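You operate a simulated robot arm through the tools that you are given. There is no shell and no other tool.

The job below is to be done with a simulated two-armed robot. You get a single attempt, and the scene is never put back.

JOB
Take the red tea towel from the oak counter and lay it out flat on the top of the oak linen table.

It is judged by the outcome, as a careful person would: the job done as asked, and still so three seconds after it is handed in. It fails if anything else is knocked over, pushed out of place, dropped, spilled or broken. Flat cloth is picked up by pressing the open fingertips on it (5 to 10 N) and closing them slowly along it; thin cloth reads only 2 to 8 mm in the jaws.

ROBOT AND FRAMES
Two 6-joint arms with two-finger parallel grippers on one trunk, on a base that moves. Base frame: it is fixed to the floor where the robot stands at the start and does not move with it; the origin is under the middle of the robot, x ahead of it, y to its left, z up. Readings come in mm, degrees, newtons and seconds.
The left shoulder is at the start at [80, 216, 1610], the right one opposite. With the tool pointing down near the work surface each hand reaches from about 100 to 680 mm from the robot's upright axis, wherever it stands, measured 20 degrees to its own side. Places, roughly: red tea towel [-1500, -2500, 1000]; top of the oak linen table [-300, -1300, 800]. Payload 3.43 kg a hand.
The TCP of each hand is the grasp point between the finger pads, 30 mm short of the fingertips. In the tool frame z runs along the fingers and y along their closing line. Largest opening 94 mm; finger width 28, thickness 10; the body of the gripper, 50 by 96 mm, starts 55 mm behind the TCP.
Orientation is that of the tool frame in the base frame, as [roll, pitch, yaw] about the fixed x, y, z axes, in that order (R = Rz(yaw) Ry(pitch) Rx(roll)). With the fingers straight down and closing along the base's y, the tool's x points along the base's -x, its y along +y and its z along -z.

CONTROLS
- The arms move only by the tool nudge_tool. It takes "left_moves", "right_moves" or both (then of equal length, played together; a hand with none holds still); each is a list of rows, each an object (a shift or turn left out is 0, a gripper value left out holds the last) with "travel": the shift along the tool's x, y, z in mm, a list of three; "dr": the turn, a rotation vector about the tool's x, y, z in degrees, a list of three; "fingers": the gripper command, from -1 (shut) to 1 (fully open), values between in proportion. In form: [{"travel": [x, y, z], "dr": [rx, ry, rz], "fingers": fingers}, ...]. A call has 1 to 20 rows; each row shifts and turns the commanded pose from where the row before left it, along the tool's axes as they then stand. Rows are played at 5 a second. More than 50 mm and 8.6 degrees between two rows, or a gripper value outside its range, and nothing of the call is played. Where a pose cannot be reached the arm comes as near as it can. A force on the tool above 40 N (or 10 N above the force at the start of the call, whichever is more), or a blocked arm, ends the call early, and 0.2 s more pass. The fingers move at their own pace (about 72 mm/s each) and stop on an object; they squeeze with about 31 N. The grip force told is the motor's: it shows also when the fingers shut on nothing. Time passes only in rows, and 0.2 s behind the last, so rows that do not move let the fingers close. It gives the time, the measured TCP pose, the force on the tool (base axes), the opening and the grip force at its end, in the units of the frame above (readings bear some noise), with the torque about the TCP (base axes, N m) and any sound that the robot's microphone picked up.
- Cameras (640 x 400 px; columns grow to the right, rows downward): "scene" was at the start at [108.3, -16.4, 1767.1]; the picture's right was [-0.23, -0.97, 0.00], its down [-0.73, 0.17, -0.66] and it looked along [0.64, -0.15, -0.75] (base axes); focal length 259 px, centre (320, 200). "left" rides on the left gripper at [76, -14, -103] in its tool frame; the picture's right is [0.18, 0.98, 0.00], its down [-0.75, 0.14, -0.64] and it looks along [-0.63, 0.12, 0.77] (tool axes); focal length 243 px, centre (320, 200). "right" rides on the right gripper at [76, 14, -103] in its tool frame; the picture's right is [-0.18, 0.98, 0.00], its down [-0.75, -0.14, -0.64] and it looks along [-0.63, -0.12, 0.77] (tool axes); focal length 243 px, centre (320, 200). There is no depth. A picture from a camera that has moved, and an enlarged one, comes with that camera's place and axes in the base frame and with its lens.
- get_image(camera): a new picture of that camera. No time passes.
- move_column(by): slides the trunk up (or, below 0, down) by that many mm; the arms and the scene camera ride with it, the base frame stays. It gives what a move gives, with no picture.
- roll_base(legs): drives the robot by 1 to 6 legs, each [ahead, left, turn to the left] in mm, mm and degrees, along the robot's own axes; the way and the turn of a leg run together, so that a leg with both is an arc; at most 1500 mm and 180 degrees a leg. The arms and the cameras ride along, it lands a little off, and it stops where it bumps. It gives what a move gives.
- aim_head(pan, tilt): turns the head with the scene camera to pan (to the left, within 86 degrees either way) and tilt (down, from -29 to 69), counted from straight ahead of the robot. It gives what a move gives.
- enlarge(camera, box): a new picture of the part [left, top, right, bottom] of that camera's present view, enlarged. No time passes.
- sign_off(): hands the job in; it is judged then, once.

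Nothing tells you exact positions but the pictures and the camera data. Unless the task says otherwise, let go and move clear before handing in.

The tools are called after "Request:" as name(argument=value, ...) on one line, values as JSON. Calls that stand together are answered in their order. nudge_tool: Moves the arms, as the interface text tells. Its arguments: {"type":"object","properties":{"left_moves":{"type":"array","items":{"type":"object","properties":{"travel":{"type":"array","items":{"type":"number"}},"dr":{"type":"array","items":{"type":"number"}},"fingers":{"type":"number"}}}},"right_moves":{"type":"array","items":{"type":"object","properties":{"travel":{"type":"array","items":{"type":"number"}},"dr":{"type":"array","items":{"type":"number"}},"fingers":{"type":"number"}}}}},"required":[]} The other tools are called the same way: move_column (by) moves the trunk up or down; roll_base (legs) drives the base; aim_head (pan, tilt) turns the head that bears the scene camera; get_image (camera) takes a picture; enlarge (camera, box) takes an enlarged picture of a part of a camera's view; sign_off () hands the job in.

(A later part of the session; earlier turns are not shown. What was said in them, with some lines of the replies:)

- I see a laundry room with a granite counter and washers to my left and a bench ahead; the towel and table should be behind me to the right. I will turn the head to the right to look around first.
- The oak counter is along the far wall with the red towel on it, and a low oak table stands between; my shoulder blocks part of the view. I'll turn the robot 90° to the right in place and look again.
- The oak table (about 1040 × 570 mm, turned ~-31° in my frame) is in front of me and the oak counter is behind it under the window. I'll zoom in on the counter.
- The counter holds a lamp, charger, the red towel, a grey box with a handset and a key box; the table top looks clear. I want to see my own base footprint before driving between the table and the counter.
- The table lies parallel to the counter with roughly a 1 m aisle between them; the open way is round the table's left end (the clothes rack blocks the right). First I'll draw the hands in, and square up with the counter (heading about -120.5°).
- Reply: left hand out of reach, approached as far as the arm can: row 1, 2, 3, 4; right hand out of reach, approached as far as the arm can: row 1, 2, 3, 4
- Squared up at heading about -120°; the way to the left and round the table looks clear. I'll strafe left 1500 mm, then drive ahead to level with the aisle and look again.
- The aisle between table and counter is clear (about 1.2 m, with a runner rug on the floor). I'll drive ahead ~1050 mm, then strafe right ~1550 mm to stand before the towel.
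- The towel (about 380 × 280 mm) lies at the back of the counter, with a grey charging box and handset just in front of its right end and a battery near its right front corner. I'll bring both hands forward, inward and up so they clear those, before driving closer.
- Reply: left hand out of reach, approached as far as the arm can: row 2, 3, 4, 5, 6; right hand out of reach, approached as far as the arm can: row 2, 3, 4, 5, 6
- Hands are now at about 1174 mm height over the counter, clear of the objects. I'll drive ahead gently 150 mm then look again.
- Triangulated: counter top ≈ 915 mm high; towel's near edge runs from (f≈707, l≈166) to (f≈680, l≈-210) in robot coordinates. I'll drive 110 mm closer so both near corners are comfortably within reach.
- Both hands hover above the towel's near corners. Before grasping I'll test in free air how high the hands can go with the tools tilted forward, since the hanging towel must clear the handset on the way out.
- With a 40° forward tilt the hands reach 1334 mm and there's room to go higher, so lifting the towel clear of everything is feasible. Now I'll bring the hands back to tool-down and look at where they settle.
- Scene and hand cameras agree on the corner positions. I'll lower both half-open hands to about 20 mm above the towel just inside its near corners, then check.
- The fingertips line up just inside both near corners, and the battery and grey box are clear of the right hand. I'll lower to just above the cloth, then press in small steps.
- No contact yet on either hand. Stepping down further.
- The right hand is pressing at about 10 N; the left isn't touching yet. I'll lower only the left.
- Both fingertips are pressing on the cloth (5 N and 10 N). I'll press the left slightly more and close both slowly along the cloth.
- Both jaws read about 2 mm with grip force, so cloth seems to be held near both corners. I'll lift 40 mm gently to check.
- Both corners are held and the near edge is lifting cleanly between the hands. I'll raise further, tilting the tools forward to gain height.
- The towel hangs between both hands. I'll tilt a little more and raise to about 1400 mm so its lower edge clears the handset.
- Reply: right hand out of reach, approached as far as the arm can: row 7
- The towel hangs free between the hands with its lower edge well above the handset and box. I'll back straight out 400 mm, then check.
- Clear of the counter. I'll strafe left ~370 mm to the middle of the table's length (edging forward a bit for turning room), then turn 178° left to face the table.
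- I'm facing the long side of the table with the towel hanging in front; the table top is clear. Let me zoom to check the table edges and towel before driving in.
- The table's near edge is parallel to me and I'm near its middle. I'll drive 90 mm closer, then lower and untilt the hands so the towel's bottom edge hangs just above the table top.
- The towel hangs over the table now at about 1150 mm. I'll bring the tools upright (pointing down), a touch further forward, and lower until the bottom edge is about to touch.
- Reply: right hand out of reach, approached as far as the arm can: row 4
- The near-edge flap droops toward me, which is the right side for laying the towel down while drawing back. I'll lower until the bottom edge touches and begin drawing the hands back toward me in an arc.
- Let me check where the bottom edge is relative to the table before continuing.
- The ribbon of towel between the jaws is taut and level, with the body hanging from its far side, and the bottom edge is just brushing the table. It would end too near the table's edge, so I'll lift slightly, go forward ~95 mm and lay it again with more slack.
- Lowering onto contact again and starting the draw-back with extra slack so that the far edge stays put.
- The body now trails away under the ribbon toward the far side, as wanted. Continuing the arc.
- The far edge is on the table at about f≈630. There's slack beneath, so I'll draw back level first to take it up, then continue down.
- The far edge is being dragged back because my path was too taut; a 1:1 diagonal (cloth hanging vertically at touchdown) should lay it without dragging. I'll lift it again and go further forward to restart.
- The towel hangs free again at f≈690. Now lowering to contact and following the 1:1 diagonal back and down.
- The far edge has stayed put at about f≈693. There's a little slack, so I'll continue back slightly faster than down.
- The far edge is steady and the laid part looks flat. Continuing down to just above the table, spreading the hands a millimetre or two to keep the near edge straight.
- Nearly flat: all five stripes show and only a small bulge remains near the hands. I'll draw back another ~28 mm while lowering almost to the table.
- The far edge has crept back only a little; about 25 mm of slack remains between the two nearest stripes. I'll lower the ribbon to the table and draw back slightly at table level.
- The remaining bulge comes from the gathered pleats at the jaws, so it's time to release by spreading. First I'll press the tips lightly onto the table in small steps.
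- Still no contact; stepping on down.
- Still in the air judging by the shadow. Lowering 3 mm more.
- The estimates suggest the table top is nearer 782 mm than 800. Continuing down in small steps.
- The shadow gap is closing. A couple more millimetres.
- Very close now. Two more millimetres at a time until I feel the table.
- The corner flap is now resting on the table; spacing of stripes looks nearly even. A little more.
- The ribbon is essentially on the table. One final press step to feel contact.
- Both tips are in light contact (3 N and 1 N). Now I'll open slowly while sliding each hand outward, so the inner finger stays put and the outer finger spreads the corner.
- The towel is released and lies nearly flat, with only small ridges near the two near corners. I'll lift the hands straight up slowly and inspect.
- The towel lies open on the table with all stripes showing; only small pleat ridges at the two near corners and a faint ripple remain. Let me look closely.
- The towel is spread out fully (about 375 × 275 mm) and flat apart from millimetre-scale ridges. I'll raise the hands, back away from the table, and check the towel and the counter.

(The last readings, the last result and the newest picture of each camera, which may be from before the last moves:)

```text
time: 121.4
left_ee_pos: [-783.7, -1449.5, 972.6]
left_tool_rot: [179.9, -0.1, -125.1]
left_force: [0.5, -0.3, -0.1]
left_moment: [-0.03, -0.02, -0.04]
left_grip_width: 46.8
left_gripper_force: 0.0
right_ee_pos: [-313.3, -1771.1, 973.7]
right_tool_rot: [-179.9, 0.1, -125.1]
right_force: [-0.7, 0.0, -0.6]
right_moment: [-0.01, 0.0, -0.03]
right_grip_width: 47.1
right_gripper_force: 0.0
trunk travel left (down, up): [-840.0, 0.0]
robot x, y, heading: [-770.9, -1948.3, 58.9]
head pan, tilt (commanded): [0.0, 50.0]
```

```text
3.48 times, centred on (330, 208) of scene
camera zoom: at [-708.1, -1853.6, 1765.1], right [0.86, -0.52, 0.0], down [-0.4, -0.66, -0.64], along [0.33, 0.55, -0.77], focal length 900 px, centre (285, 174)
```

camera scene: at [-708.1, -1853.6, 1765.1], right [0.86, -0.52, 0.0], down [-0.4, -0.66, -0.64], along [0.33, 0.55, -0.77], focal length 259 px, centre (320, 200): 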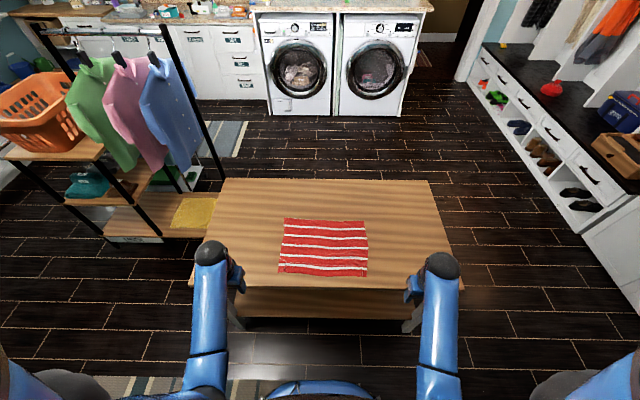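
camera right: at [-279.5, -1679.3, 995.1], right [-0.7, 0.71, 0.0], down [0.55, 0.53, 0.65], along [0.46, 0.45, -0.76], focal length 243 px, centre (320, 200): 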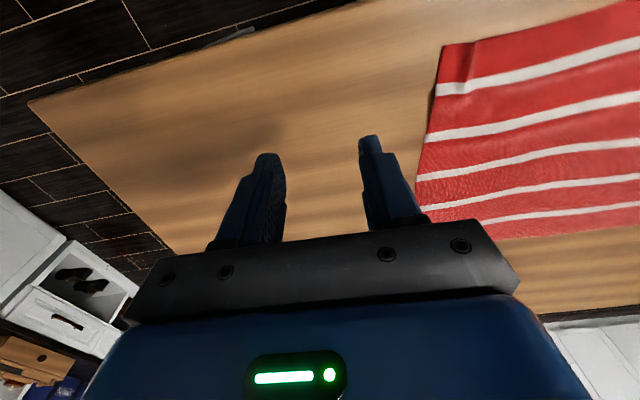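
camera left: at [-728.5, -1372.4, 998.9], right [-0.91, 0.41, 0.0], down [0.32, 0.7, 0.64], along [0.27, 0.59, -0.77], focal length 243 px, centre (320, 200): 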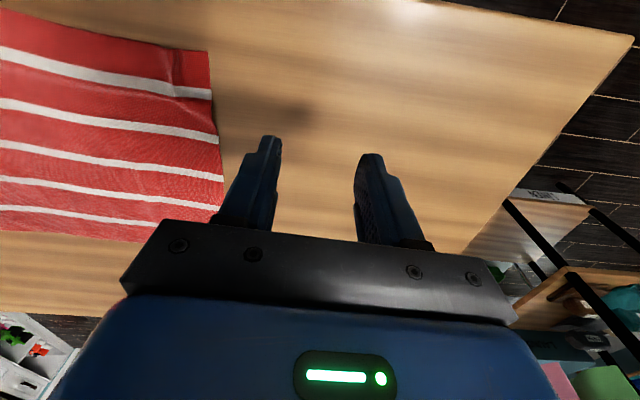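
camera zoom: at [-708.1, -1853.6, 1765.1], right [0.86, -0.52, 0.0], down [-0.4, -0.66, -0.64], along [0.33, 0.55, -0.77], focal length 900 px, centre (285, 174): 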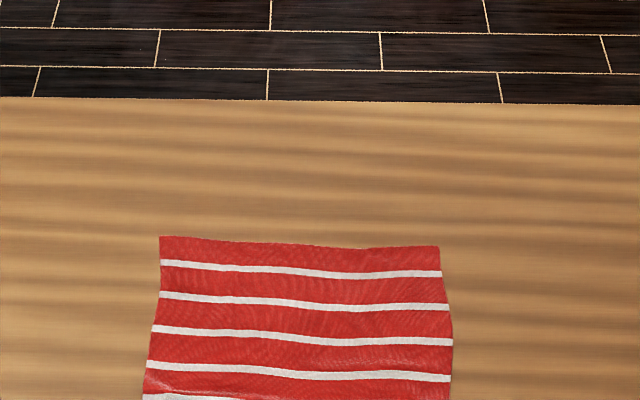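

The towel lies flat and fully on the table with margin on all sides. I'll turn to double-check that the counter items are still in place.

Request:
roll_base(legs=[[0, 0, 90]])

Request:
aim_head(pan=60, tilt=35)

Request:
get_image(camera="scene")

Request:
aim_head(pan=-70, tilt=45)

Request:
get_image(camera="scene")

```text
time: 125.7
left_ee_pos: [-1267.0, -1974.1, 975.2]
left_tool_rot: [180.0, 0.1, -34.5]
left_force: [0.5, 0.1, -0.5]
left_moment: [0.01, 0.03, -0.01]
left_grip_width: 46.8
left_gripper_force: 0.1
right_ee_pos: [-950.2, -1500.6, 975.8]
right_tool_rot: [179.9, 0.3, -34.4]
right_force: [-0.5, 0.5, 0.7]
right_moment: [0.01, 0.05, 0.0]
right_grip_width: 47.1
right_gripper_force: 0.1
trunk travel left (down, up): [-840.0, 0.0]
robot x, y, heading: [-768.8, -1951.8, 149.4]
head pan, tilt (commanded): [0.0, 50.0]
```

```text
time: 127.0
left_ee_pos: [-1267.2, -1974.1, 975.7]
left_tool_rot: [-179.9, 0.1, -34.4]
left_force: [-0.2, -0.1, -0.2]
left_moment: [0.02, -0.01, -0.02]
left_grip_width: 47.2
left_gripper_force: 0.0
right_ee_pos: [-950.2, -1500.0, 975.9]
right_tool_rot: [180.0, 0.3, -34.4]
right_force: [1.1, 0.4, 0.5]
right_moment: [0.03, -0.02, 0.0]
right_grip_width: 46.9
right_gripper_force: 0.1
trunk travel left (down, up): [-840.0, 0.0]
robot x, y, heading: [-770.1, -1954.9, 149.6]
head pan, tilt (commanded): [60.0, 35.0]
```

```text
taken
camera scene: at [-869.0, -1978.3, 1787.3], right [-0.49, 0.87, 0.0], down [0.5, 0.28, -0.82], along [-0.71, -0.4, -0.57], focal length 259 px, centre (320, 200)
```

scene: 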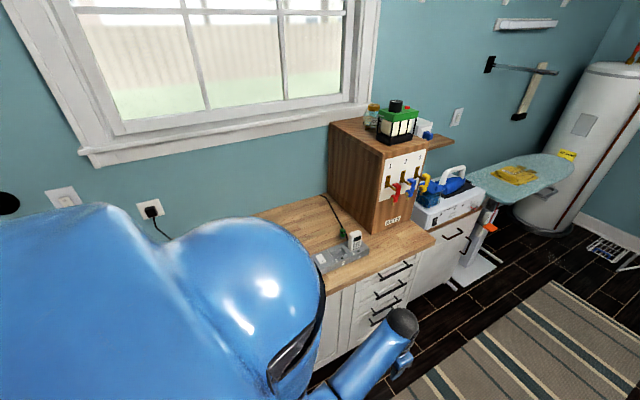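

```text
time: 129.1
left_ee_pos: [-1266.3, -1973.8, 974.4]
left_tool_rot: [-179.9, 0.2, -34.6]
left_force: [-0.1, 0.0, 0.0]
left_moment: [0.0, -0.02, 0.02]
left_grip_width: 46.9
left_gripper_force: 0.0
right_ee_pos: [-950.9, -1500.3, 974.4]
right_tool_rot: [180.0, 0.4, -34.3]
right_force: [0.5, -0.3, 0.1]
right_moment: [-0.02, 0.04, 0.01]
right_grip_width: 47.0
right_gripper_force: 0.1
trunk travel left (down, up): [-840.0, 0.0]
robot x, y, heading: [-767.8, -1950.9, 149.7]
head pan, tilt (commanded): [-70.0, 45.0]
```

```text
taken
camera scene: at [-777.7, -1854.9, 1772.5], right [0.98, -0.18, 0.0], down [-0.13, -0.7, -0.71], along [0.13, 0.7, -0.71], focal length 259 px, centre (320, 200)
```

scene: 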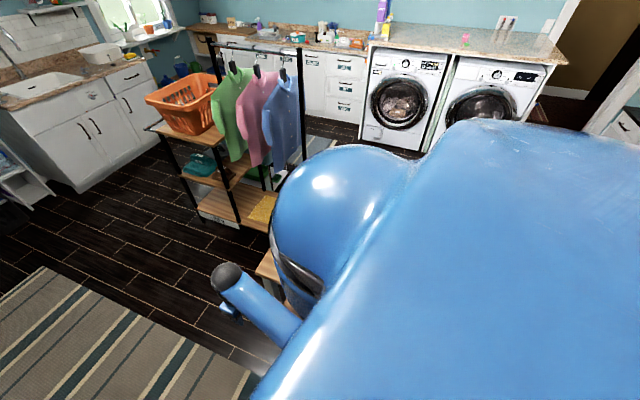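

The counter items (grey box, handset, key box) are all in place, and the towel lies flat and released on the oak table with the hands well clear. I'm handing the job in.

Request:
sign_off()

```text
The job is handed in.
```

The red tea towel is lying flat on the oak linen table, fully on the top and about 50 mm in from the edge on my side. I've handed the job in.

It is spread to roughly its full size, about 375 × 275 mm. Two small ridges remain near the corners I held, plus one faint ripple, and I left these rather than risk disturbing the towel by smoothing.

Afterwards I turned back to the oak counter, and the grey box, handset and key box were where they had been. My shoulder blocked the view of the lamp and charger. The hands never went near them. I didn't clearly see the battery behind the handset again after lifting the towel, though I kept the hands clear of it. Both hands had let go and were clear of the table when I handed in.
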